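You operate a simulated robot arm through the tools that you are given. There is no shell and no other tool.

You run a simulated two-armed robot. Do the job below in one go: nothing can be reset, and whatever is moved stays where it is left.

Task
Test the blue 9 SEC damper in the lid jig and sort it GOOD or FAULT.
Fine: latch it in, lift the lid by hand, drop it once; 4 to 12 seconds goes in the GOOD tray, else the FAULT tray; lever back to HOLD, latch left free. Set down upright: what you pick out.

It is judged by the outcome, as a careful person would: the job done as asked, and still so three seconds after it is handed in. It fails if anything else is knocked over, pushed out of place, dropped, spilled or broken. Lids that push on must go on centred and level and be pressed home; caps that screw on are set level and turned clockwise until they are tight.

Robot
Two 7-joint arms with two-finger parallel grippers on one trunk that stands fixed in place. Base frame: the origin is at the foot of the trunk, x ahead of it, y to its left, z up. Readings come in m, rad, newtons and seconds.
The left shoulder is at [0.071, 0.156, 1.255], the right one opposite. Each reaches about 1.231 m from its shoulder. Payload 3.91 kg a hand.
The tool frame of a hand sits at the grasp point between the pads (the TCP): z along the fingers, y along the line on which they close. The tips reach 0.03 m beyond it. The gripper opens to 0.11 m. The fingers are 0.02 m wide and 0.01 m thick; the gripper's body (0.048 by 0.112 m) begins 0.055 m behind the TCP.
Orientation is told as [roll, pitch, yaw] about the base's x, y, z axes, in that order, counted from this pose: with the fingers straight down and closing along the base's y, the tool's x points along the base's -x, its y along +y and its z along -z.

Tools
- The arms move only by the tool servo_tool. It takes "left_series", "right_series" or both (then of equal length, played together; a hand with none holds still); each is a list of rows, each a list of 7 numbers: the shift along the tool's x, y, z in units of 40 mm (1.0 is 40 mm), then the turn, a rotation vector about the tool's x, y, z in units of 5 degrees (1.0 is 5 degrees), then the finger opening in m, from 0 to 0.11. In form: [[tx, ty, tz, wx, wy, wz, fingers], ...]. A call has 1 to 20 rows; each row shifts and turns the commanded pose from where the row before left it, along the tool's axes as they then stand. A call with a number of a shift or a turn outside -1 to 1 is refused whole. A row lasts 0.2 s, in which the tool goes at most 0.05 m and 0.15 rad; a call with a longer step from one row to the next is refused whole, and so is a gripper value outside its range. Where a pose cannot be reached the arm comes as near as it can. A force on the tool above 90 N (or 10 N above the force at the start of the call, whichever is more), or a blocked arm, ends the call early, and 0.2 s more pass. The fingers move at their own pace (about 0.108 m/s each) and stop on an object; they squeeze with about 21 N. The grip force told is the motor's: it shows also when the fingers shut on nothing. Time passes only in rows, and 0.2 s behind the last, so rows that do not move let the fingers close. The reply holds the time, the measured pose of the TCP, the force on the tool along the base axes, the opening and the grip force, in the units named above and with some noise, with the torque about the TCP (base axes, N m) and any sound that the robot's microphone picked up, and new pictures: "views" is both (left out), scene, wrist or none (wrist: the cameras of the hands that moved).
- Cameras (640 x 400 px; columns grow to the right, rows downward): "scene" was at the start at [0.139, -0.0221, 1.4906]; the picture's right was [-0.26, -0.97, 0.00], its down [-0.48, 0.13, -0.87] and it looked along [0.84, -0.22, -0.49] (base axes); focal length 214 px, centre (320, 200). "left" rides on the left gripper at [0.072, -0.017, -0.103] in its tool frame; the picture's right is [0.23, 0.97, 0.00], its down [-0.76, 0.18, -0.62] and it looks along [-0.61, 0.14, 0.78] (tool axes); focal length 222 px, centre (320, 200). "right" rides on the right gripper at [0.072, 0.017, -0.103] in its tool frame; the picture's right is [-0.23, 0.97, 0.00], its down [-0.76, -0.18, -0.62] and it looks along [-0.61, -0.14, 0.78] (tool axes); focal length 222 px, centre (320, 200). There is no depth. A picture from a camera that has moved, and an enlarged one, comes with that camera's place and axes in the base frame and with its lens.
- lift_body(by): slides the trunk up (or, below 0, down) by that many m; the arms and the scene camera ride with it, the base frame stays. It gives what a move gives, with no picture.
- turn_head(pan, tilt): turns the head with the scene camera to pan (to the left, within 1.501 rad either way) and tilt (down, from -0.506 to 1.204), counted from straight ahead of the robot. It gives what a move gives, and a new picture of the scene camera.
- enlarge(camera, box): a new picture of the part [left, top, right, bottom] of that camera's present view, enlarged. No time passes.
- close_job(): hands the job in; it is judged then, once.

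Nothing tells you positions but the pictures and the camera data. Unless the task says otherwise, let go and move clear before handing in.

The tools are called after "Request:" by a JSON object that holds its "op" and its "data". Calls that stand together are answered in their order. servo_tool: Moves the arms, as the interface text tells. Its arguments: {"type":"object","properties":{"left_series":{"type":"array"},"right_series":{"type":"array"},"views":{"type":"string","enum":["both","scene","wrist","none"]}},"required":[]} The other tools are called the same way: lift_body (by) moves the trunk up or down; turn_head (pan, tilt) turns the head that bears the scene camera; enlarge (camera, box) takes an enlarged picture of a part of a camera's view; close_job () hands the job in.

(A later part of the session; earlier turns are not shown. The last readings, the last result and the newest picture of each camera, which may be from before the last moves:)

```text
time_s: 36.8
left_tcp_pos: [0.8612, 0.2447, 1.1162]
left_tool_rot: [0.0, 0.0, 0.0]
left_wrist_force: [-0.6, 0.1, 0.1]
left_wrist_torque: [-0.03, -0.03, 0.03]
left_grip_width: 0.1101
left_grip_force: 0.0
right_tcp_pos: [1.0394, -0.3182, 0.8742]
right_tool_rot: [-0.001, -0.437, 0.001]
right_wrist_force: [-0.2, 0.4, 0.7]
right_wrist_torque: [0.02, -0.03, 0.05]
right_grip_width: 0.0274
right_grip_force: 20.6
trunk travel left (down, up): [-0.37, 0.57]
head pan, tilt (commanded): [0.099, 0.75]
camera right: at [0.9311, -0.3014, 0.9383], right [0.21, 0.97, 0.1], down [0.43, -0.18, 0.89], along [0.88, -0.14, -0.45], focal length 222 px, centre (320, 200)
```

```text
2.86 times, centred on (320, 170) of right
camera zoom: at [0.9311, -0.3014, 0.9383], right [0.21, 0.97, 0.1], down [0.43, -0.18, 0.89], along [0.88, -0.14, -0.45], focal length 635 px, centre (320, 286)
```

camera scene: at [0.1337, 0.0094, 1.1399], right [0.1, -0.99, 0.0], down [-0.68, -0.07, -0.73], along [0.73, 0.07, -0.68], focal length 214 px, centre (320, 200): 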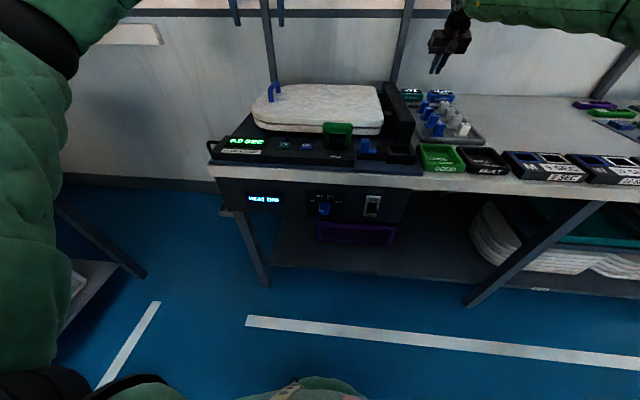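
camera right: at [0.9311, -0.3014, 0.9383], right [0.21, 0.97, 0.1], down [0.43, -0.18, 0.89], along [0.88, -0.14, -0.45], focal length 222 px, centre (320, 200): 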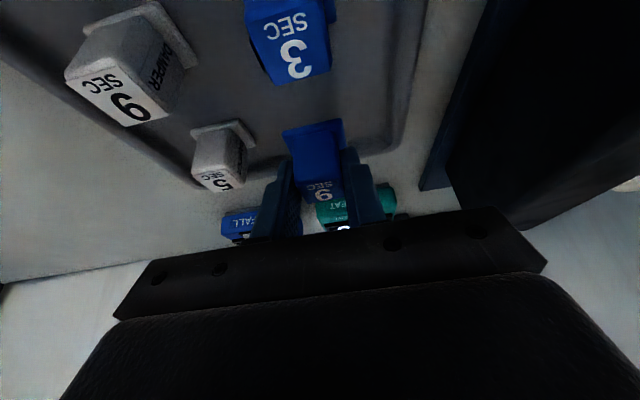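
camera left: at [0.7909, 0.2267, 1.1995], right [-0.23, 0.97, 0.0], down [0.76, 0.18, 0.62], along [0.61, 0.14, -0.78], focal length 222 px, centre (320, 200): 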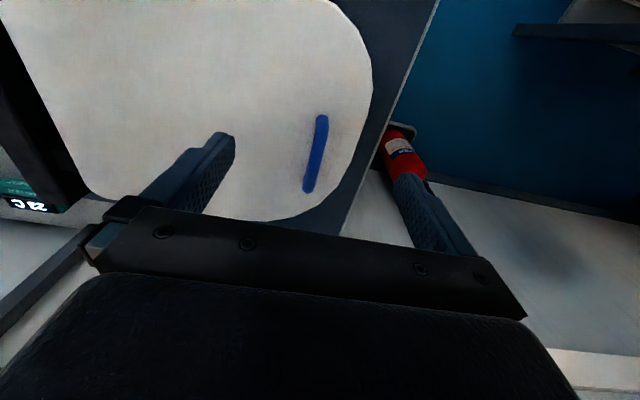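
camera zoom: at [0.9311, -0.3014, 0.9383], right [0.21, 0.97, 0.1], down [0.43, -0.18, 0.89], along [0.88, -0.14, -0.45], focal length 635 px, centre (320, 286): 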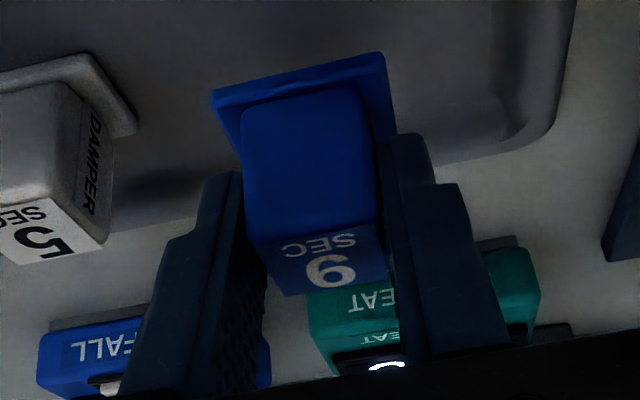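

The damper is securely held 2 cm above the rack. I raise it gently to a carrying height above the hinge bar.

Request:
{"op": "servo_tool", "data": {"right_series": [[-0.1, 0, -0.2145, 0, 0, 0, 0.0], [-0.15, 0, -0.3217, 0, 0, 0, 0.0], [-0.15, 0, -0.3217, 0, 0, 0, 0.0], [-0.15, 0, -0.3217, 0, 0, 0, 0.0], [-0.15, 0, -0.3217, 0, 0, 0, 0.0], [-0.15, 0, -0.3217, 0, 0, 0, 0.0], [-0.15, 0, -0.3217, 0, 0, 0, 0.0], [-0.1, 0, -0.2145, 0, 0, 0, 0.0], [-0.05, 0, -0.1072, 0, 0, 0, 0.0], [0, 0, 0, 0, 0, 0, 0.0]], "views": "wrist"}}

```text
time_s: 39.0
left_tcp_pos: [0.8616, 0.2458, 1.1169]
left_tool_rot: [0.0, 0.0, 0.0]
left_wrist_force: [0.0, -0.1, 0.5]
left_wrist_torque: [0.01, 0.01, 0.01]
left_grip_width: 0.11
left_grip_force: 0.1
right_tcp_pos: [1.04, -0.319, 0.9828]
right_tool_rot: [0.0, -0.437, -0.001]
right_wrist_force: [0.0, -0.2, 0.6]
right_wrist_torque: [0.0, -0.01, 0.01]
right_grip_width: 0.0274
right_grip_force: 21.2
trunk travel left (down, up): [-0.37, 0.57]
head pan, tilt (commanded): [0.099, 0.75]
camera right: at [0.931, -0.3008, 1.0473], right [0.21, 0.97, 0.1], down [0.43, -0.18, 0.89], along [0.88, -0.14, -0.45], focal length 222 px, centre (320, 200)
```

right: 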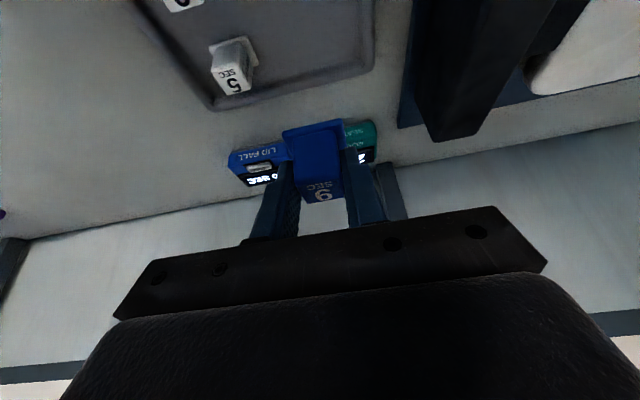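

The damper is held firmly at carrying height. I move it over toward the socket in gentle steps.

Request:
{"op": "servo_tool", "data": {"right_series": [[0.26, 0.123, -0.121, 0, 0, 0, 0.0], [0.521, 0.245, -0.243, 0, 0, 0, 0.0], [0.521, 0.245, -0.243, 0, 0, 0, 0.0], [0.521, 0.245, -0.243, 0, 0, 0, 0.0], [0.521, 0.245, -0.243, 0, 0, 0, 0.0], [0.521, 0.245, -0.243, 0, 0, 0, 0.0], [0.521, 0.245, -0.243, 0, 0, 0, 0.0], [0.521, 0.245, -0.243, 0, 0, 0, 0.0], [0.521, 0.245, -0.243, 0, 0, 0, 0.0], [0.521, 0.245, -0.243, 0, 0, 0, 0.0], [0.521, 0.245, -0.243, 0, 0, 0, 0.0], [0.521, 0.245, -0.243, 0, 0, 0, 0.0], [0.521, 0.245, -0.243, 0, 0, 0, 0.0], [0.521, 0.245, -0.243, 0, 0, 0, 0.0], [0.521, 0.245, -0.243, 0, 0, 0, 0.0], [0.521, 0.245, -0.243, 0, 0, 0, 0.0], [0.26, 0.123, -0.121, 0, 0, 0, 0.0], [0, 0, 0, 0, 0, 0, 0.0]], "views": "both"}}

Request:
{"op": "enlarge", "data": {"camera": "right", "box": [220, 40, 420, 220]}}

Request:
{"op": "enlarge", "data": {"camera": "scene", "box": [320, 20, 450, 180]}}

```text
time_s: 42.8
left_tcp_pos: [0.8606, 0.2446, 1.1168]
left_tool_rot: [-0.001, 0.0, 0.0]
left_wrist_force: [0.1, 0.1, -0.4]
left_wrist_torque: [-0.02, -0.01, -0.01]
left_grip_width: 0.11
left_grip_force: 0.1
right_tcp_pos: [0.6712, -0.1611, 0.9836]
right_tool_rot: [-0.001, -0.436, 0.0]
right_wrist_force: [-0.2, 0.8, -0.4]
right_wrist_torque: [0.02, 0.01, 0.01]
right_grip_width: 0.0277
right_grip_force: 21.1
trunk travel left (down, up): [-0.37, 0.57]
head pan, tilt (commanded): [0.099, 0.75]
camera scene: at [0.1337, 0.0094, 1.1399], right [0.1, -0.99, 0.0], down [-0.68, -0.07, -0.73], along [0.73, 0.07, -0.68], focal length 214 px, centre (320, 200)
camera right: at [0.5633, -0.1435, 1.0475], right [0.21, 0.97, 0.1], down [0.43, -0.18, 0.89], along [0.88, -0.14, -0.45], focal length 222 px, centre (320, 200)
```

scene: 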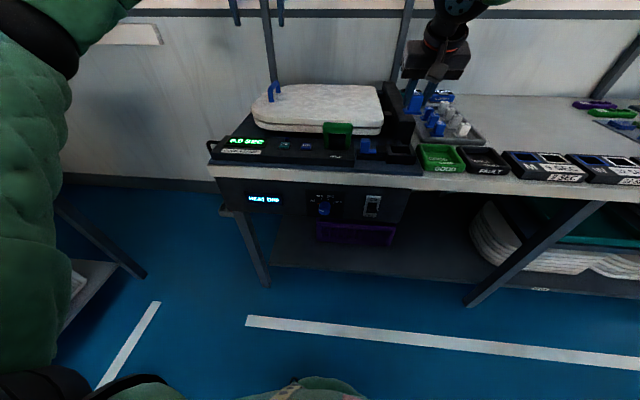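
right: 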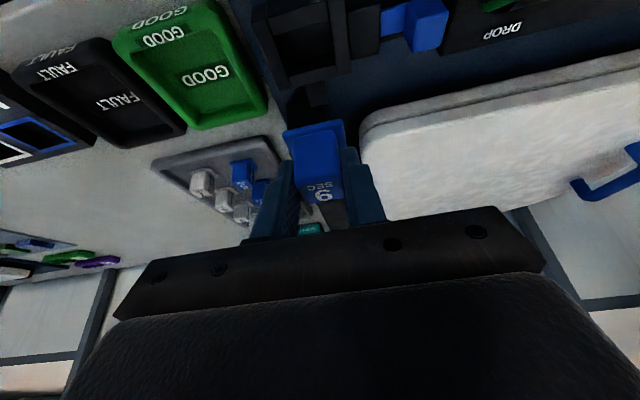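

```text
2.22 times, centred on (320, 130) of right
camera zoom: at [0.5633, -0.1435, 1.0475], right [0.21, 0.97, 0.1], down [0.43, -0.18, 0.89], along [0.88, -0.14, -0.45], focal length 494 px, centre (320, 356)
```

zoom: 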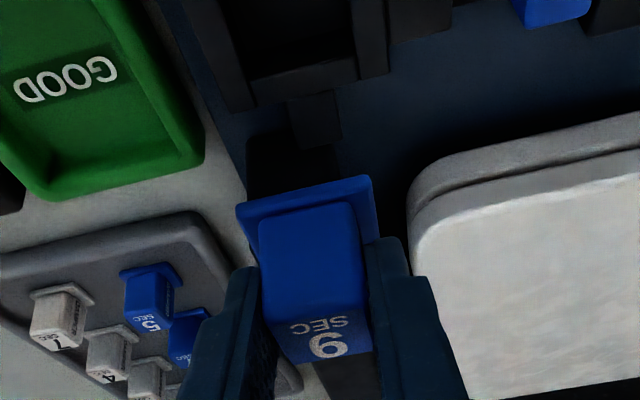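

```text
2.50 times, centred on (385, 100) of scene
camera zoom: at [0.1337, 0.0094, 1.1399], right [0.1, -0.99, 0.0], down [-0.68, -0.07, -0.73], along [0.73, 0.07, -0.68], focal length 536 px, centre (158, 450)
```

zoom: 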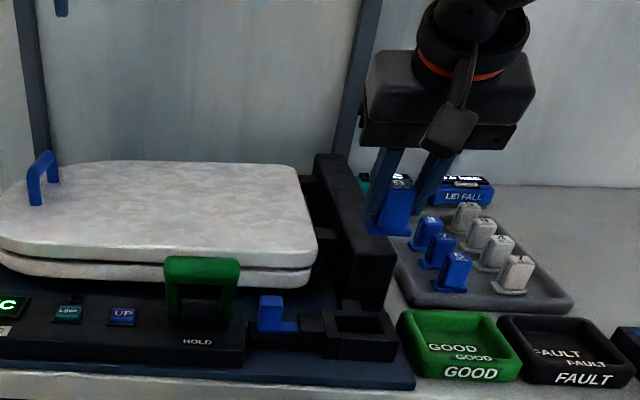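

The damper hangs upright above the socket. I lower it to about 1 cm above the socket rim and compare the edges in the wrist view.

Request:
{"op": "servo_tool", "data": {"right_series": [[0.1585, 0, 0.34, 0, 0, 0, 0.0], [0.1585, 0, 0.34, 0, 0, 0, 0.0], [0.1585, 0, 0.34, 0, 0, 0, 0.0], [0.1585, 0, 0.34, 0, 0, 0, 0.0], [0.1585, 0, 0.34, 0, 0, 0, 0.0], [0.1585, 0, 0.34, 0, 0, 0, 0.0], [0, 0, 0, 0, 0, 0, 0.0]], "views": "both"}}

Request:
{"op": "enlarge", "data": {"camera": "right", "box": [240, 60, 400, 200]}}

Request:
{"op": "enlarge", "data": {"camera": "scene", "box": [350, 80, 440, 180]}}

```text
time_s: 44.4
left_tcp_pos: [0.8604, 0.2443, 1.1168]
left_tool_rot: [-0.001, 0.0, 0.001]
left_wrist_force: [0.2, -1.6, 0.2]
left_wrist_torque: [0.01, 0.0, 0.0]
left_grip_width: 0.1101
left_grip_force: 0.1
right_tcp_pos: [0.6728, -0.1608, 0.8937]
right_tool_rot: [-0.001, -0.436, 0.0]
right_wrist_force: [0.2, -0.1, 0.1]
right_wrist_torque: [0.03, -0.02, -0.01]
right_grip_width: 0.0273
right_grip_force: 21.0
trunk travel left (down, up): [-0.37, 0.57]
head pan, tilt (commanded): [0.099, 0.75]
camera scene: at [0.1334, 0.0094, 1.14], right [0.1, -0.99, 0.0], down [-0.68, -0.07, -0.73], along [0.73, 0.07, -0.68], focal length 214 px, centre (320, 200)
camera right: at [0.5644, -0.1443, 0.9576], right [0.21, 0.97, 0.1], down [0.43, -0.18, 0.89], along [0.88, -0.14, -0.45], focal length 222 px, centre (320, 200)
```

scene: 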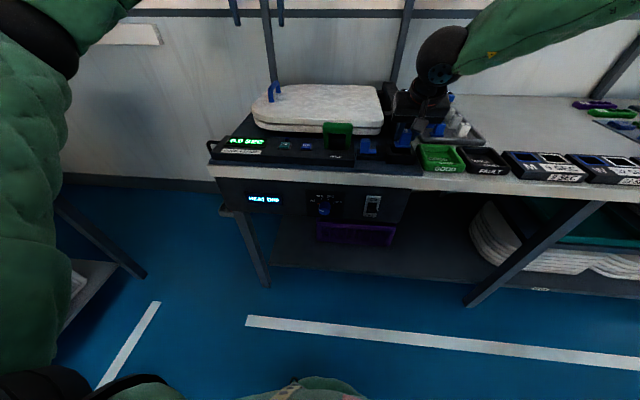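
right: 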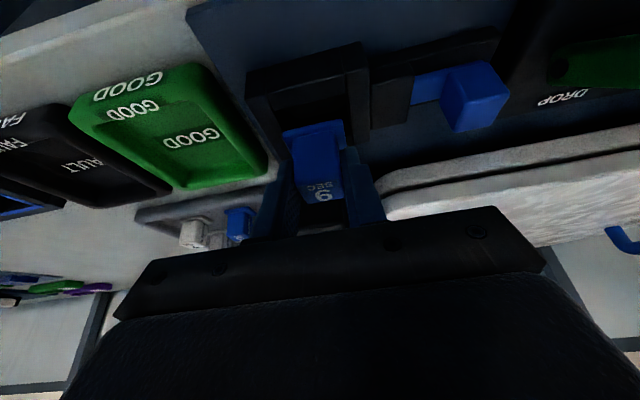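

```text
2.86 times, centred on (320, 130) of right
camera zoom: at [0.5644, -0.1443, 0.9576], right [0.21, 0.97, 0.1], down [0.43, -0.18, 0.89], along [0.88, -0.14, -0.45], focal length 635 px, centre (320, 400)
```

zoom: 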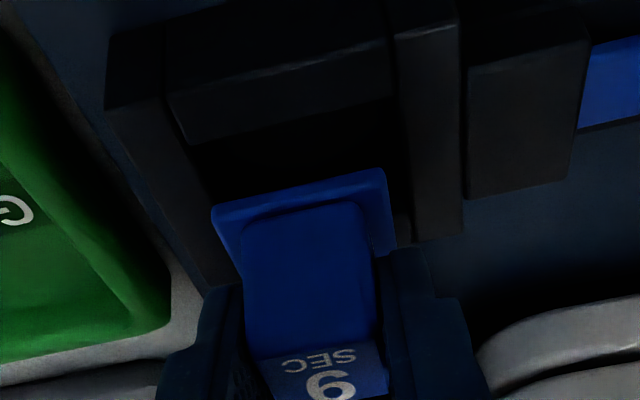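

```text
4.00 times, centred on (395, 130) of scene
camera zoom: at [0.1334, 0.0094, 1.14], right [0.1, -0.99, 0.0], down [-0.68, -0.07, -0.73], along [0.73, 0.07, -0.68], focal length 858 px, centre (20, 480)
```

zoom: 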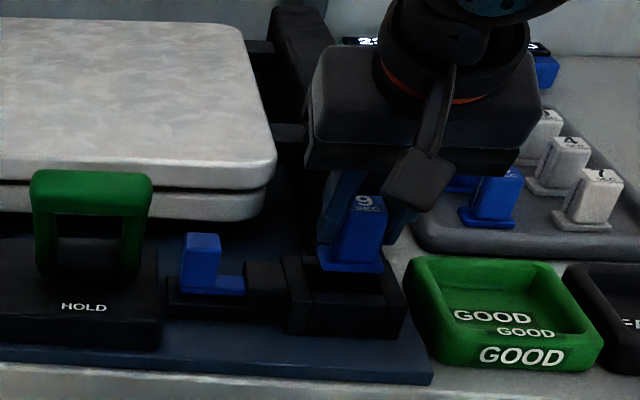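

The flange is aligned with the socket opening within about 2 mm; I shift 2 mm toward the robot and lower until the flange is inside the rim, with the finger tips still above it.

Request:
{"op": "servo_tool", "data": {"right_series": [[0.045, 0, -0.021, 0, 0, 0, 0.0], [0.059, 0, 0.126, 0, 0, 0, 0.0], [0.059, 0, 0.126, 0, 0, 0, 0.0], [0.059, 0, 0.126, 0, 0, 0, 0.0], [0.059, 0, 0.126, 0, 0, 0, 0.0], [0, 0, 0, 0, 0, 0, 0.0]], "views": "wrist"}}

Request:
{"op": "enlarge", "data": {"camera": "right", "box": [240, 60, 400, 200]}}

Request:
{"op": "enlarge", "data": {"camera": "scene", "box": [350, 80, 440, 180]}}

```text
time_s: 45.8
left_tcp_pos: [0.861, 0.245, 1.116]
left_tool_rot: [0.0, -0.001, -0.001]
left_wrist_force: [-0.3, -0.5, 1.1]
left_wrist_torque: [0.02, -0.01, 0.0]
left_grip_width: 0.1098
left_grip_force: 0.2
right_tcp_pos: [0.6698, -0.162, 0.8722]
right_tool_rot: [0.0, -0.435, 0.001]
right_wrist_force: [-0.1, 0.6, -0.2]
right_wrist_torque: [-0.02, 0.02, 0.0]
right_grip_width: 0.0275
right_grip_force: 21.4
trunk travel left (down, up): [-0.37, 0.57]
head pan, tilt (commanded): [0.099, 0.75]
camera right: at [0.5621, -0.1445, 0.9351], right [0.21, 0.97, 0.1], down [0.43, -0.18, 0.89], along [0.88, -0.14, -0.45], focal length 222 px, centre (320, 200)
```

right: 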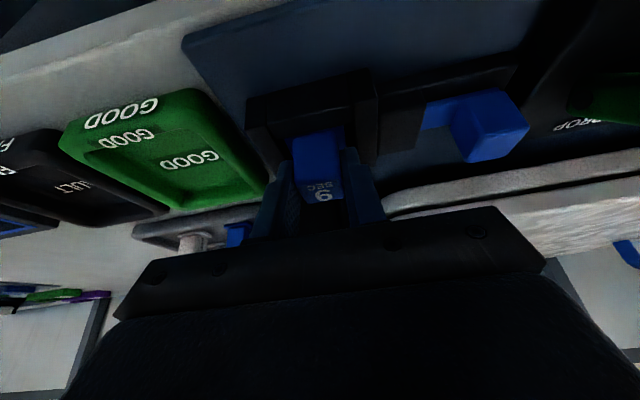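

```text
2.86 times, centred on (320, 130) of right
camera zoom: at [0.5621, -0.1445, 0.9351], right [0.21, 0.97, 0.1], down [0.43, -0.18, 0.89], along [0.88, -0.14, -0.45], focal length 635 px, centre (320, 400)
```

zoom: 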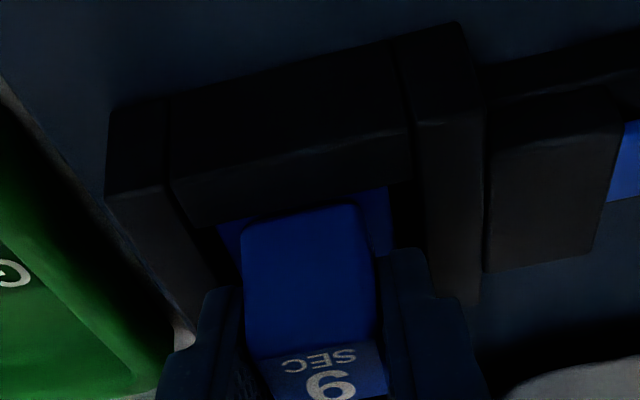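

```text
4.00 times, centred on (395, 130) of scene
camera zoom: at [0.1336, 0.0094, 1.1399], right [0.1, -0.99, 0.0], down [-0.68, -0.07, -0.73], along [0.73, 0.07, -0.68], focal length 858 px, centre (20, 480)
```

zoom: 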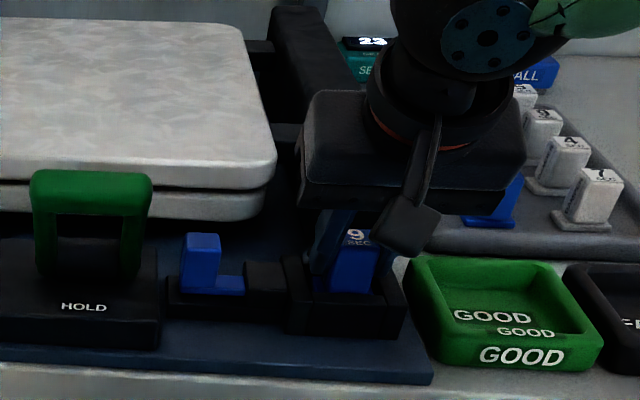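

The flange is inside the socket walls with no contact force. I release it so it settles the last few millimetres, guided by the walls.

Request:
{"op": "servo_tool", "data": {"right_series": [[0, 0, 0, 0, 0, 0, 0.045], [0, 0, 0, 0, 0, 0, 0.045], [0, 0, 0, 0, 0, 0, 0.045]], "views": "wrist"}}

Request:
{"op": "enlarge", "data": {"camera": "right", "box": [240, 60, 400, 200]}}

Request:
{"op": "enlarge", "data": {"camera": "scene", "box": [350, 80, 440, 180]}}

```text
time_s: 46.6
left_tcp_pos: [0.8606, 0.2454, 1.1165]
left_tool_rot: [0.001, -0.001, 0.0]
left_wrist_force: [0.3, -0.1, 0.8]
left_wrist_torque: [-0.02, 0.0, -0.03]
left_grip_width: 0.1099
left_grip_force: 0.0
right_tcp_pos: [0.6716, -0.1609, 0.8702]
right_tool_rot: [-0.001, -0.435, -0.001]
right_wrist_force: [-0.6, 0.0, 0.4]
right_wrist_torque: [0.02, 0.02, 0.0]
right_grip_width: 0.0448
right_grip_force: 0.1
trunk travel left (down, up): [-0.37, 0.57]
head pan, tilt (commanded): [0.099, 0.75]
camera right: at [0.5621, -0.1445, 0.9352], right [0.21, 0.97, 0.1], down [0.43, -0.18, 0.89], along [0.88, -0.14, -0.45], focal length 222 px, centre (320, 200)
```

right: 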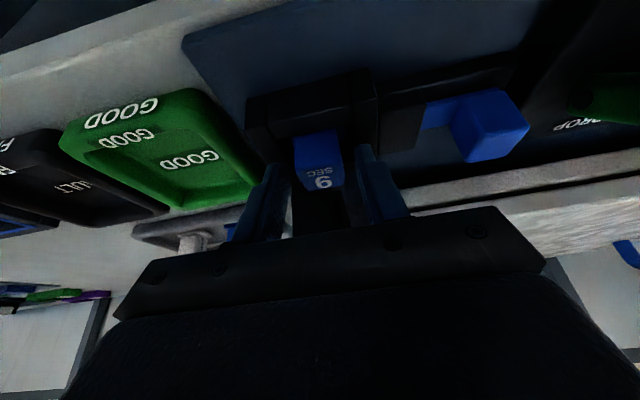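

```text
2.86 times, centred on (320, 130) of right
camera zoom: at [0.5621, -0.1445, 0.9352], right [0.21, 0.97, 0.1], down [0.43, -0.18, 0.89], along [0.88, -0.14, -0.45], focal length 635 px, centre (320, 400)
```

zoom: 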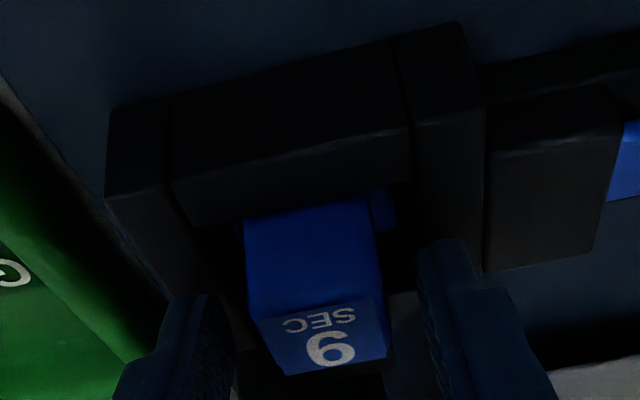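

```text
4.00 times, centred on (395, 130) of scene
camera zoom: at [0.1336, 0.0094, 1.1399], right [0.1, -0.99, 0.0], down [-0.68, -0.07, -0.73], along [0.73, 0.07, -0.68], focal length 858 px, centre (20, 480)
```

zoom: 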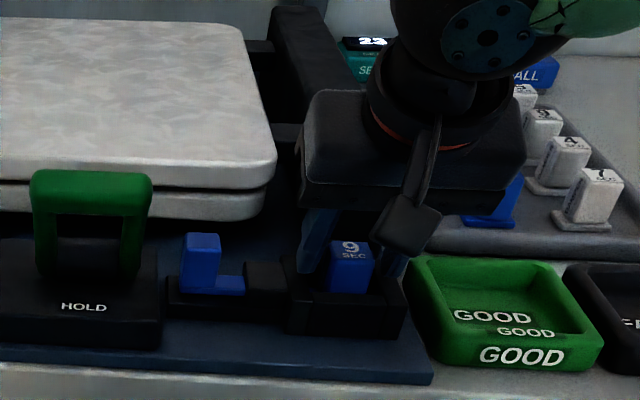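

The damper settled into the socket upright. I raise the hand clear and inspect the seating.

Request:
{"op": "servo_tool", "data": {"right_series": [[-0.2113, 0, -0.4532, 0, 0, 0, 0.045], [-0.4226, 0, -0.9063, 0, 0, 0, 0.045], [-0.4226, 0, -0.9063, 0, 0, 0, 0.05], [0, 0, 0, 0, 0, 0, 0.05]], "views": "both"}}

Request:
{"op": "enlarge", "data": {"camera": "right", "box": [240, 20, 440, 180]}}

Request:
{"op": "enlarge", "data": {"camera": "scene", "box": [310, 80, 440, 180]}}

```text
time_s: 47.6
left_tcp_pos: [0.8605, 0.2447, 1.1162]
left_tool_rot: [0.0, 0.001, -0.001]
left_wrist_force: [0.3, -0.4, 0.2]
left_wrist_torque: [0.01, 0.0, 0.01]
left_grip_width: 0.1099
left_grip_force: 0.1
right_tcp_pos: [0.6715, -0.1608, 0.9727]
right_tool_rot: [0.0, -0.434, -0.001]
right_wrist_force: [0.0, 0.6, -1.1]
right_wrist_torque: [0.0, 0.02, 0.03]
right_grip_width: 0.0502
right_grip_force: 0.2
trunk travel left (down, up): [-0.37, 0.57]
head pan, tilt (commanded): [0.099, 0.75]
camera scene: at [0.134, 0.0093, 1.1398], right [0.1, -0.99, 0.0], down [-0.68, -0.07, -0.73], along [0.73, 0.07, -0.68], focal length 214 px, centre (320, 200)
camera right: at [0.563, -0.1441, 1.036], right [0.21, 0.97, 0.1], down [0.43, -0.18, 0.89], along [0.88, -0.14, -0.45], focal length 222 px, centre (320, 200)
```

scene: 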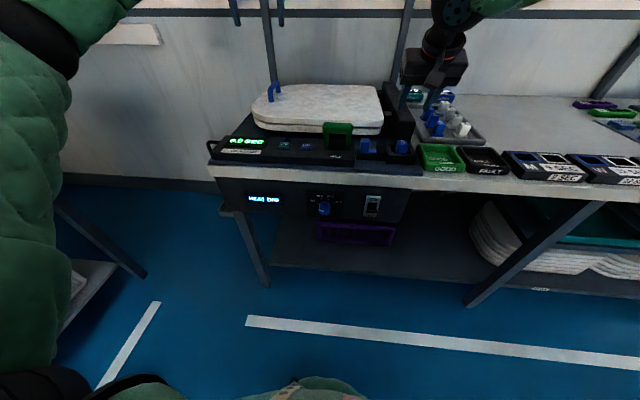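
right: 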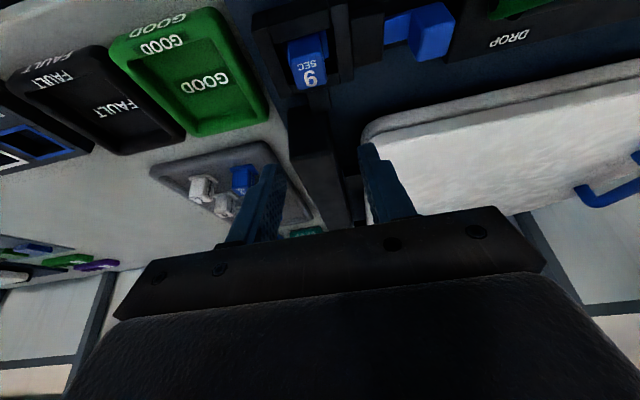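

```text
2.50 times, centred on (340, 100) of right
camera zoom: at [0.563, -0.1441, 1.036], right [0.21, 0.97, 0.1], down [0.43, -0.18, 0.89], along [0.88, -0.14, -0.45], focal length 555 px, centre (270, 450)
```

zoom: 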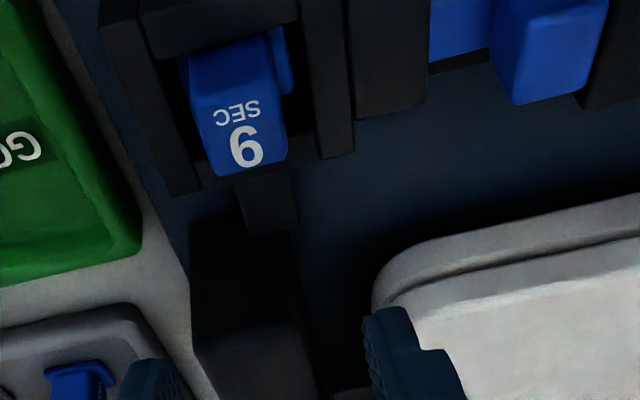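

```text
4.00 times, centred on (375, 130) of scene
camera zoom: at [0.134, 0.0093, 1.1398], right [0.1, -0.99, 0.0], down [-0.68, -0.07, -0.73], along [0.73, 0.07, -0.68], focal length 858 px, centre (100, 480)
```

zoom: 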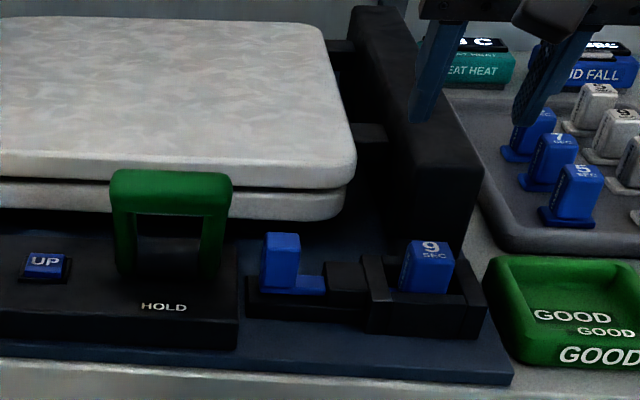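

The damper is properly seated in the socket. Next the latch: its blue tab is at about (0.674, -0.063), top z 0.867; I turn the right hand upright with fingers closed and bring it above the gap on the tab's left side, clear of the lever.

Request:
{"op": "servo_tool", "data": {"right_series": [[0, 0, 0, 0, 1, 0, 0.0], [0, 0, 0, 0, 1, 0, 0.0], [0, 0, 0, 0, 1, 0, 0.0], [0, 0, 0, 0, 1, 0, 0.0], [0, 0, 0, 0, 1, 0, 0.0], [-0.0625, 0.79, 0, 0, 0, 0, 0.0], [-0.0625, 0.79, 0, 0, 0, 0, 0.0], [-0.0625, 0.79, 0, 0, 0, 0, 0.0], [-0.0625, 0.79, 0, 0, 0, 0, 0.0], [0, 0, 0, 0, 0, 0, 0.0]], "views": "both"}}

Request:
{"op": "enlarge", "data": {"camera": "right", "box": [200, 60, 440, 210]}}

Request:
{"op": "enlarge", "data": {"camera": "scene", "box": [310, 70, 440, 180]}}

```text
time_s: 49.8
left_tcp_pos: [0.8599, 0.245, 1.1184]
left_tool_rot: [0.0, 0.0, 0.001]
left_wrist_force: [0.4, 0.7, 0.1]
left_wrist_torque: [-0.01, -0.03, 0.01]
left_grip_width: 0.1099
left_grip_force: 0.0
right_tcp_pos: [0.6781, -0.0452, 0.9726]
right_tool_rot: [-0.001, -0.002, -0.001]
right_wrist_force: [1.0, 0.2, 0.1]
right_wrist_torque: [0.04, -0.04, 0.01]
right_grip_width: 0.0001
right_grip_force: 21.2
right hand out of reach, approached as far as the arm can: row 9
trunk travel left (down, up): [-0.37, 0.57]
head pan, tilt (commanded): [0.099, 0.75]
camera scene: at [0.1326, 0.0098, 1.1402], right [0.1, -0.99, 0.0], down [-0.68, -0.07, -0.73], along [0.73, 0.07, -0.68], focal length 214 px, centre (320, 200)
camera right: at [0.6069, -0.028, 1.0766], right [0.23, 0.97, 0.0], down [0.76, -0.18, 0.62], along [0.61, -0.14, -0.78], focal length 222 px, centre (320, 200)
```

scene: 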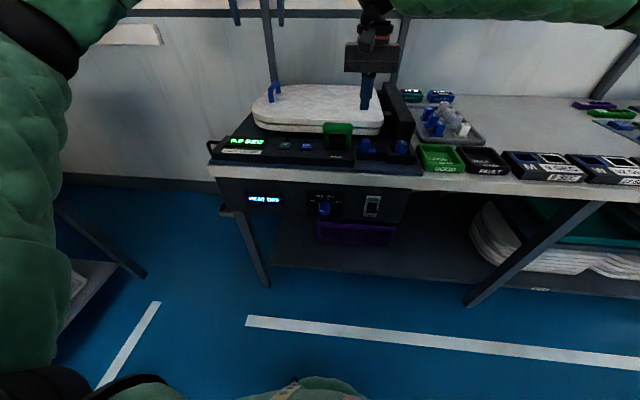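
right: 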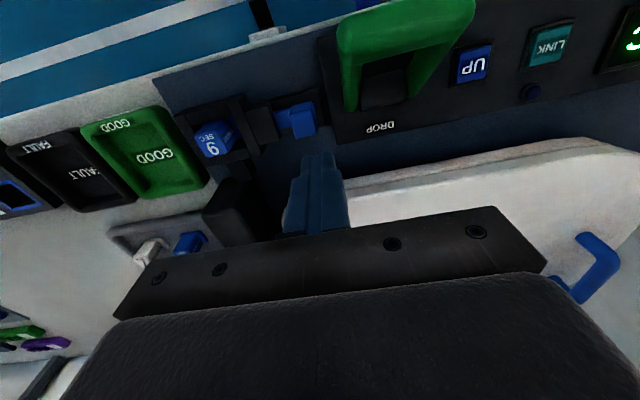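

```text
2.67 times, centred on (320, 135) of right
camera zoom: at [0.6069, -0.028, 1.0766], right [0.23, 0.97, 0.0], down [0.76, -0.18, 0.62], along [0.61, -0.14, -0.78], focal length 592 px, centre (320, 373)
```

zoom: 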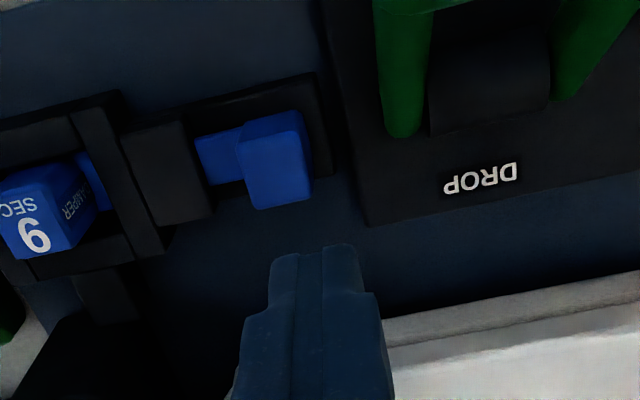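

```text
3.64 times, centred on (375, 125) of scene
camera zoom: at [0.1326, 0.0098, 1.1402], right [0.1, -0.99, 0.0], down [-0.68, -0.07, -0.73], along [0.73, 0.07, -0.68], focal length 780 px, centre (120, 473)
```

zoom: 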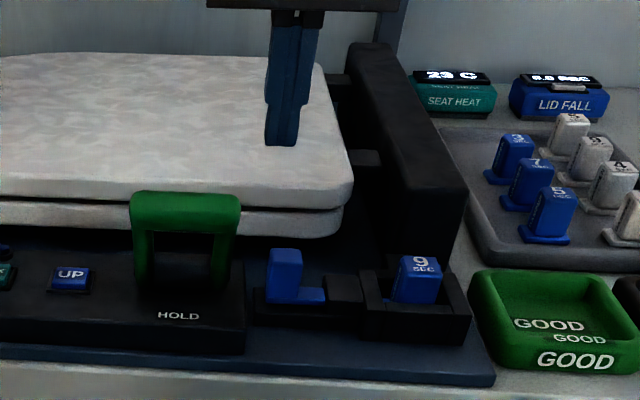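

The right hand cannot go further left, but it can grip the latch tab itself (centre about (0.676, -0.060)). I line up over the tab, open to 36 mm and lower so the tips stay above the housing.

Request:
{"op": "servo_tool", "data": {"right_series": [[0.05, -0.38, 0, 0, 0, 0, 0.036], [0, 0, 0, 0, 0, 0, 0.036], [0, 0, 0.5, 0, 0, 0, 0.036], [0, 0, 0.5, 0, 0, 0, 0.036], [0, 0, 0.5, 0, 0, 0, 0.036], [0, 0, 0, 0, 0, 0, 0.036]], "views": "both"}}

Request:
{"op": "enlarge", "data": {"camera": "right", "box": [220, 80, 420, 220]}}

Request:
{"op": "enlarge", "data": {"camera": "scene", "box": [310, 70, 440, 180]}}

```text
time_s: 51.2
left_tcp_pos: [0.8612, 0.244, 1.1172]
left_tool_rot: [-0.001, 0.001, 0.001]
left_wrist_force: [0.5, 0.3, -0.3]
left_wrist_torque: [-0.04, -0.01, 0.0]
left_grip_width: 0.1098
left_grip_force: 0.0
right_tcp_pos: [0.6772, -0.0619, 0.9131]
right_tool_rot: [0.001, 0.0, -0.002]
right_wrist_force: [0.6, 0.2, 0.7]
right_wrist_torque: [-0.01, -0.01, 0.02]
right_grip_width: 0.0362
right_grip_force: 0.0
trunk travel left (down, up): [-0.37, 0.57]
head pan, tilt (commanded): [0.099, 0.75]
camera scene: at [0.1338, 0.0094, 1.1399], right [0.1, -0.99, 0.0], down [-0.68, -0.07, -0.73], along [0.73, 0.07, -0.68], focal length 214 px, centre (320, 200)
camera right: at [0.6053, -0.0441, 1.0162], right [0.23, 0.97, 0.0], down [0.76, -0.18, 0.62], along [0.61, -0.14, -0.78], focal length 222 px, centre (320, 200)
```

scene: 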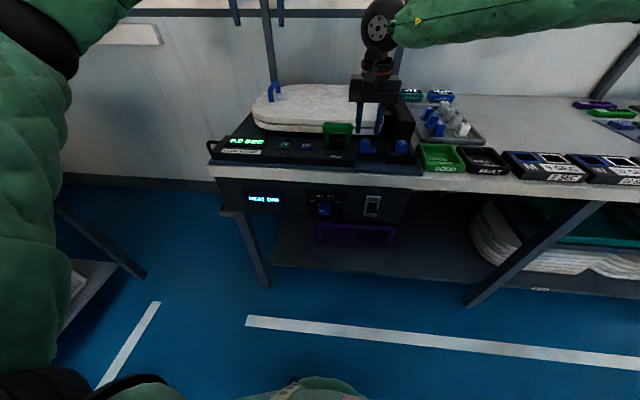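
right: 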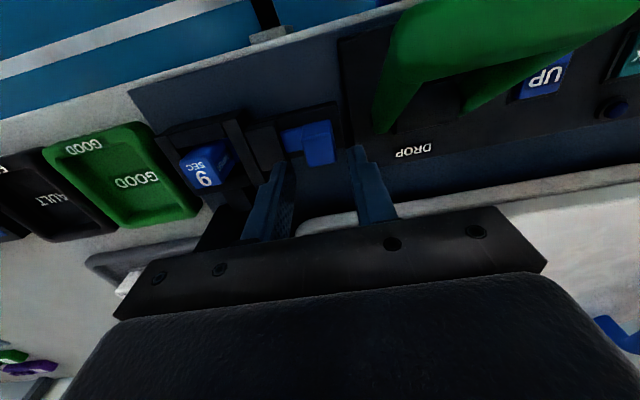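

```text
2.86 times, centred on (320, 150) of right
camera zoom: at [0.6053, -0.0441, 1.0162], right [0.23, 0.97, 0.0], down [0.76, -0.18, 0.62], along [0.61, -0.14, -0.78], focal length 635 px, centre (320, 343)
```

zoom: 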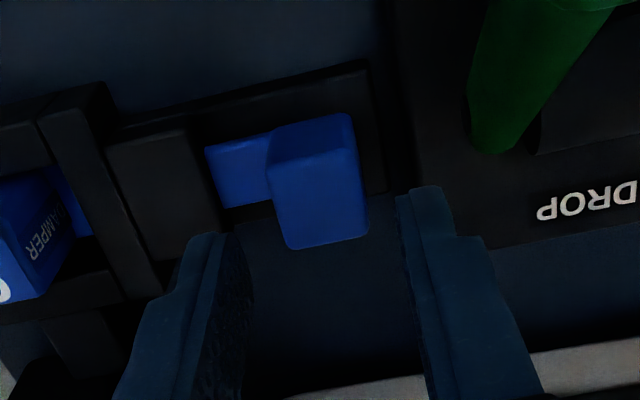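

```text
3.64 times, centred on (375, 125) of scene
camera zoom: at [0.1338, 0.0094, 1.1399], right [0.1, -0.99, 0.0], down [-0.68, -0.07, -0.73], along [0.73, 0.07, -0.68], focal length 780 px, centre (120, 473)
```

zoom: 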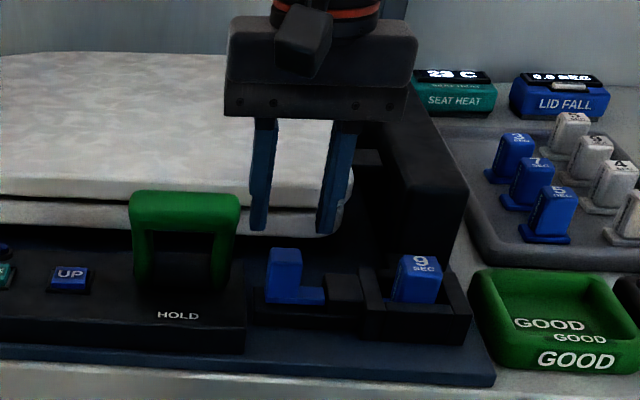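

The fingers are lined up around the tab. I lower 31 mm and close on it.

Request:
{"op": "servo_tool", "data": {"right_series": [[0, 0, 0.39, 0, 0, 0, 0.036], [0, 0, 0.39, 0, 0, 0, 0.036], [0, 0, 0, 0, 0, 0, 0.036], [0, 0, 0, 0, 0, 0, 0.0], [0, 0, 0, 0, 0, 0, 0.0], [0, 0, 0, 0, 0, 0, 0.0]], "views": "wrist"}}

Request:
{"op": "enlarge", "data": {"camera": "right", "box": [220, 80, 420, 220]}}

Request:
{"op": "enlarge", "data": {"camera": "scene", "box": [310, 70, 440, 180]}}

```text
time_s: 52.6
left_tcp_pos: [0.8609, 0.2448, 1.1178]
left_tool_rot: [0.001, -0.002, -0.001]
left_wrist_force: [-0.1, -0.2, 0.1]
left_wrist_torque: [-0.01, -0.01, -0.04]
left_grip_width: 0.1099
left_grip_force: 0.1
right_tcp_pos: [0.6772, -0.0618, 0.8788]
right_tool_rot: [-0.001, 0.001, -0.002]
right_wrist_force: [-1.9, -12.9, -2.2]
right_wrist_torque: [-0.43, -0.62, 0.03]
right_grip_width: 0.024
right_grip_force: 45.0
trunk travel left (down, up): [-0.37, 0.57]
head pan, tilt (commanded): [0.099, 0.75]
camera right: at [0.6056, -0.0446, 0.9837], right [0.23, 0.97, 0.0], down [0.76, -0.18, 0.62], along [0.61, -0.14, -0.78], focal length 222 px, centre (320, 200)
```

right: 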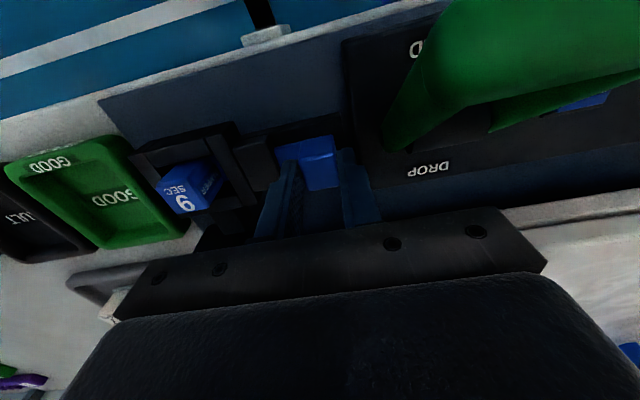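

```text
2.86 times, centred on (320, 150) of right
camera zoom: at [0.6056, -0.0446, 0.9837], right [0.23, 0.97, 0.0], down [0.76, -0.18, 0.62], along [0.61, -0.14, -0.78], focal length 635 px, centre (320, 343)
```

zoom: 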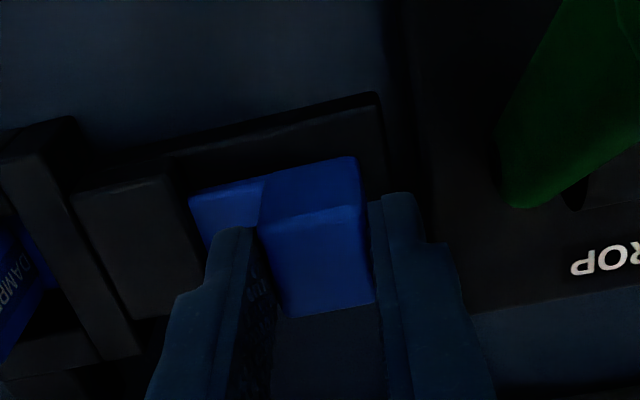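

```text
3.64 times, centred on (375, 125) of scene
camera zoom: at [0.1337, 0.0086, 1.1399], right [0.1, -0.99, 0.0], down [-0.68, -0.07, -0.73], along [0.73, 0.07, -0.68], focal length 780 px, centre (120, 473)
```

zoom: 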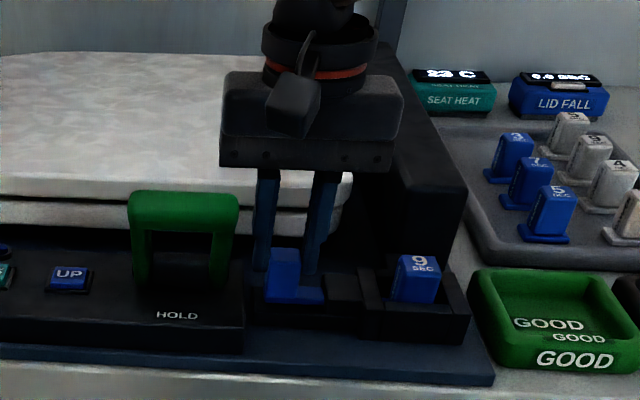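

The fingers hold the tab (24 mm). I slide it toward the socket (-y) in small steps and watch the force.

Request:
{"op": "servo_tool", "data": {"right_series": [[0, -0.1, 0, 0, 0, 0, 0.0], [0, -0.1, 0, 0, 0, 0, 0.0], [0, -0.1, 0, 0, 0, 0, 0.0], [0, 0, 0, 0, 0, 0, 0.0]], "views": "wrist"}}

Request:
{"op": "enlarge", "data": {"camera": "scene", "box": [230, 90, 440, 200]}}

```text
time_s: 53.6
left_tcp_pos: [0.8609, 0.2454, 1.1169]
left_tool_rot: [0.0, 0.0, 0.0]
left_wrist_force: [-0.7, 1.2, 0.5]
left_wrist_torque: [0.01, -0.01, 0.02]
left_grip_width: 0.1103
left_grip_force: 0.0
right_tcp_pos: [0.6771, -0.0731, 0.879]
right_tool_rot: [0.0, 0.001, 0.002]
right_wrist_force: [-11.8, 0.2, -9.6]
right_wrist_torque: [0.12, 0.98, -0.09]
right_grip_width: 0.0237
right_grip_force: 44.9
trunk travel left (down, up): [-0.37, 0.57]
head pan, tilt (commanded): [0.099, 0.75]
camera right: at [0.6058, -0.0557, 0.9838], right [0.23, 0.97, 0.0], down [0.76, -0.18, 0.62], along [0.61, -0.14, -0.78], focal length 222 px, centre (320, 200)
```

right: 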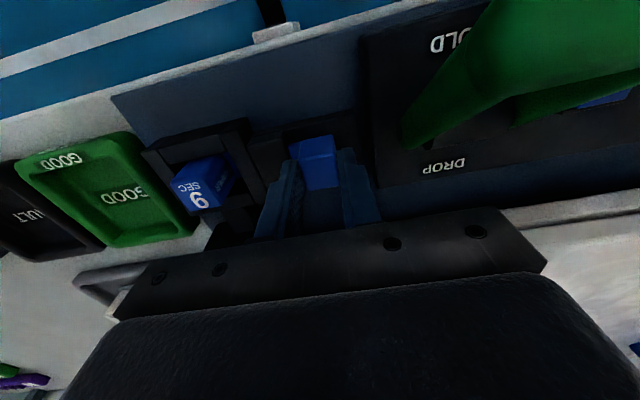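

```text
3.05 times, centred on (335, 145) of scene
camera zoom: at [0.1335, 0.0094, 1.1399], right [0.1, -0.99, 0.0], down [-0.68, -0.07, -0.73], along [0.73, 0.07, -0.68], focal length 654 px, centre (274, 368)
```

zoom: 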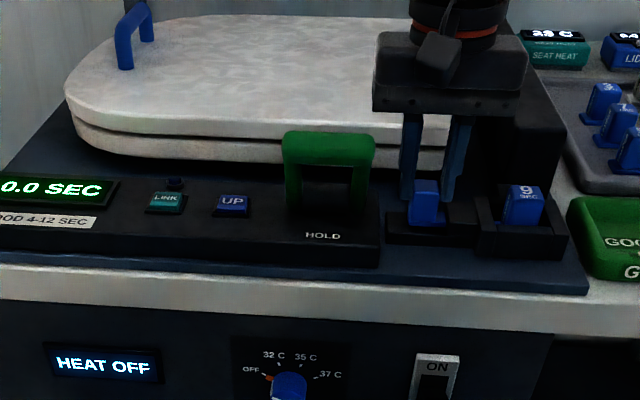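

The tab is sliding with the hand, about 12 mm so far. I continue in small steps to its stop.

Request:
{"op": "servo_tool", "data": {"right_series": [[0, -0.075, 0, 0, 0, 0, 0.0], [0, -0.075, 0, 0, 0, 0, 0.0], [0, -0.075, 0, 0, 0, 0, 0.0], [0, 0, 0, 0, 0, 0, 0.0]], "views": "wrist"}}

Request:
{"op": "enlarge", "data": {"camera": "scene", "box": [310, 90, 440, 180]}}

Request:
{"op": "enlarge", "data": {"camera": "right", "box": [160, 80, 400, 240]}}

```text
time_s: 54.6
left_tcp_pos: [0.8602, 0.2457, 1.1161]
left_tool_rot: [0.0, 0.001, 0.002]
left_wrist_force: [-0.1, -0.6, -0.2]
left_wrist_torque: [0.0, -0.02, -0.03]
left_grip_width: 0.11
left_grip_force: 0.0
right_tcp_pos: [0.6778, -0.081, 0.8796]
right_tool_rot: [-0.001, -0.001, 0.001]
right_wrist_force: [-16.5, 12.8, -21.7]
right_wrist_torque: [0.41, 0.15, -0.02]
right_grip_width: 0.0239
right_grip_force: 45.2
trunk travel left (down, up): [-0.37, 0.57]
head pan, tilt (commanded): [0.099, 0.75]
camera right: at [0.6057, -0.0639, 0.9838], right [0.23, 0.97, 0.0], down [0.76, -0.18, 0.62], along [0.61, -0.14, -0.78], focal length 222 px, centre (320, 200)
```

right: 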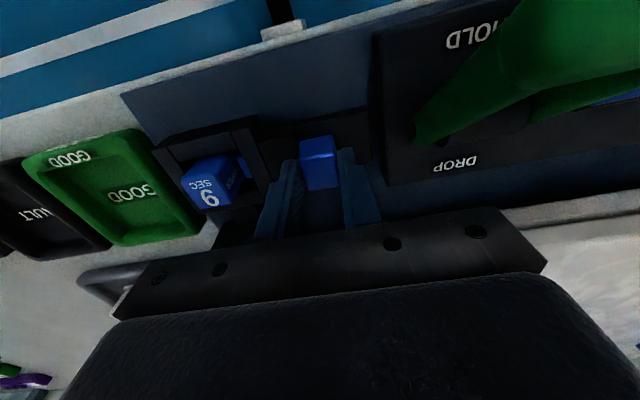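

```text
4.44 times, centred on (375, 135) of scene
camera zoom: at [0.1338, 0.0102, 1.1397], right [0.1, -0.99, 0.0], down [-0.68, -0.07, -0.73], along [0.73, 0.07, -0.68], focal length 953 px, centre (76, 489)
```

zoom: 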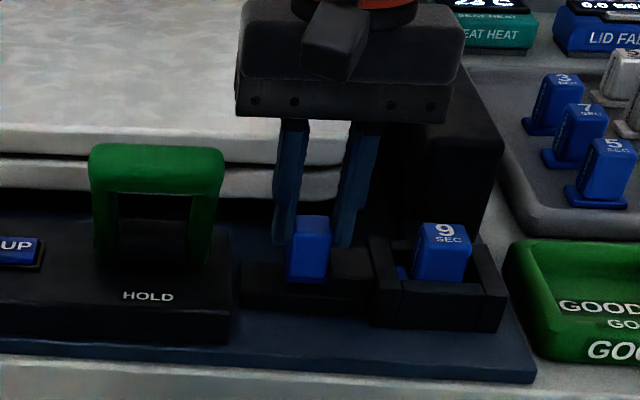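

```text
2.50 times, centred on (280, 160) of right
camera zoom: at [0.6057, -0.0639, 0.9838], right [0.23, 0.97, 0.0], down [0.76, -0.18, 0.62], along [0.61, -0.14, -0.78], focal length 555 px, centre (420, 300)
```

zoom: 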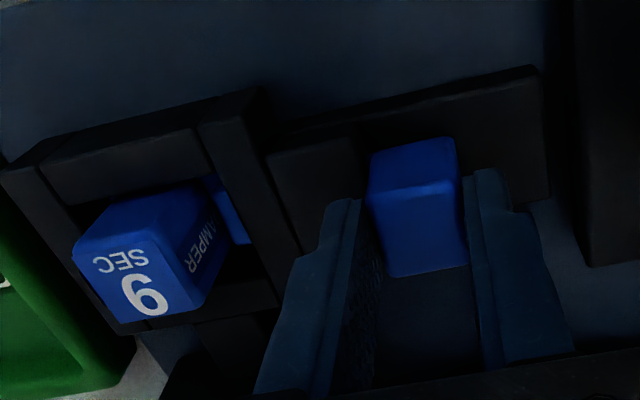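

The tab now abuts its housing and the force has risen. I press 2 mm more to make sure it is home, then check.

Request:
{"op": "servo_tool", "data": {"right_series": [[0, -0.05, 0, 0, 0, 0, 0.0], [0, 0, 0, 0, 0, 0, 0.0]], "views": "none"}}

Request:
{"op": "enlarge", "data": {"camera": "scene", "box": [320, 120, 420, 180]}}

Request:
{"op": "enlarge", "data": {"camera": "right", "box": [170, 110, 310, 220]}}

```text
time_s: 55.2
left_tcp_pos: [0.8615, 0.2467, 1.117]
left_tool_rot: [-0.003, 0.002, -0.001]
left_wrist_force: [-0.1, 0.0, -0.7]
left_wrist_torque: [0.0, 0.01, -0.03]
left_grip_width: 0.11
left_grip_force: 0.2
right_tcp_pos: [0.6785, -0.0804, 0.8792]
right_tool_rot: [-0.001, 0.002, 0.002]
right_wrist_force: [-19.2, 45.4, -32.7]
right_wrist_torque: [0.96, 0.03, 0.15]
right_grip_width: 0.0236
right_grip_force: 45.4
trunk travel left (down, up): [-0.37, 0.57]
head pan, tilt (commanded): [0.099, 0.75]
```

```text
6.40 times, centred on (370, 150) of scene
camera zoom: at [0.1342, 0.0126, 1.1396], right [0.1, -0.99, 0.0], down [-0.68, -0.07, -0.73], along [0.73, 0.07, -0.68], focal length 1373 px, centre (0, 520)
```

zoom: 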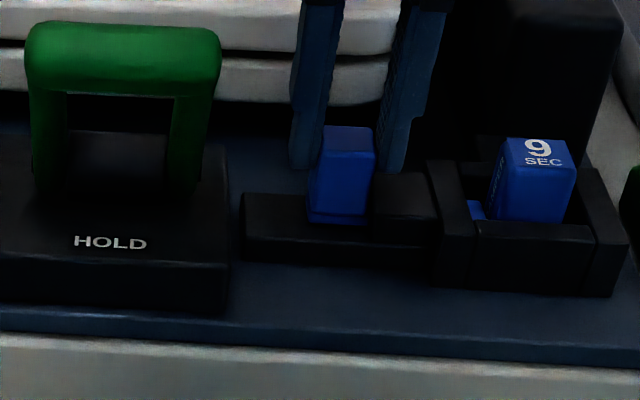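

```text
3.64 times, centred on (240, 165) of right
camera zoom: at [0.6058, -0.0641, 0.9839], right [0.23, 0.97, 0.0], down [0.76, -0.18, 0.62], along [0.61, -0.14, -0.78], focal length 808 px, centre (611, 327)
```

zoom: 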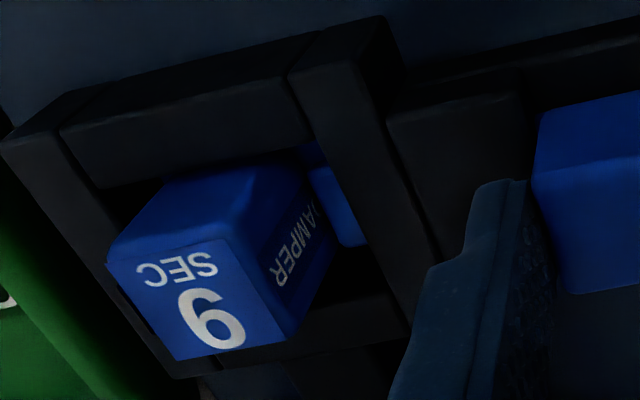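

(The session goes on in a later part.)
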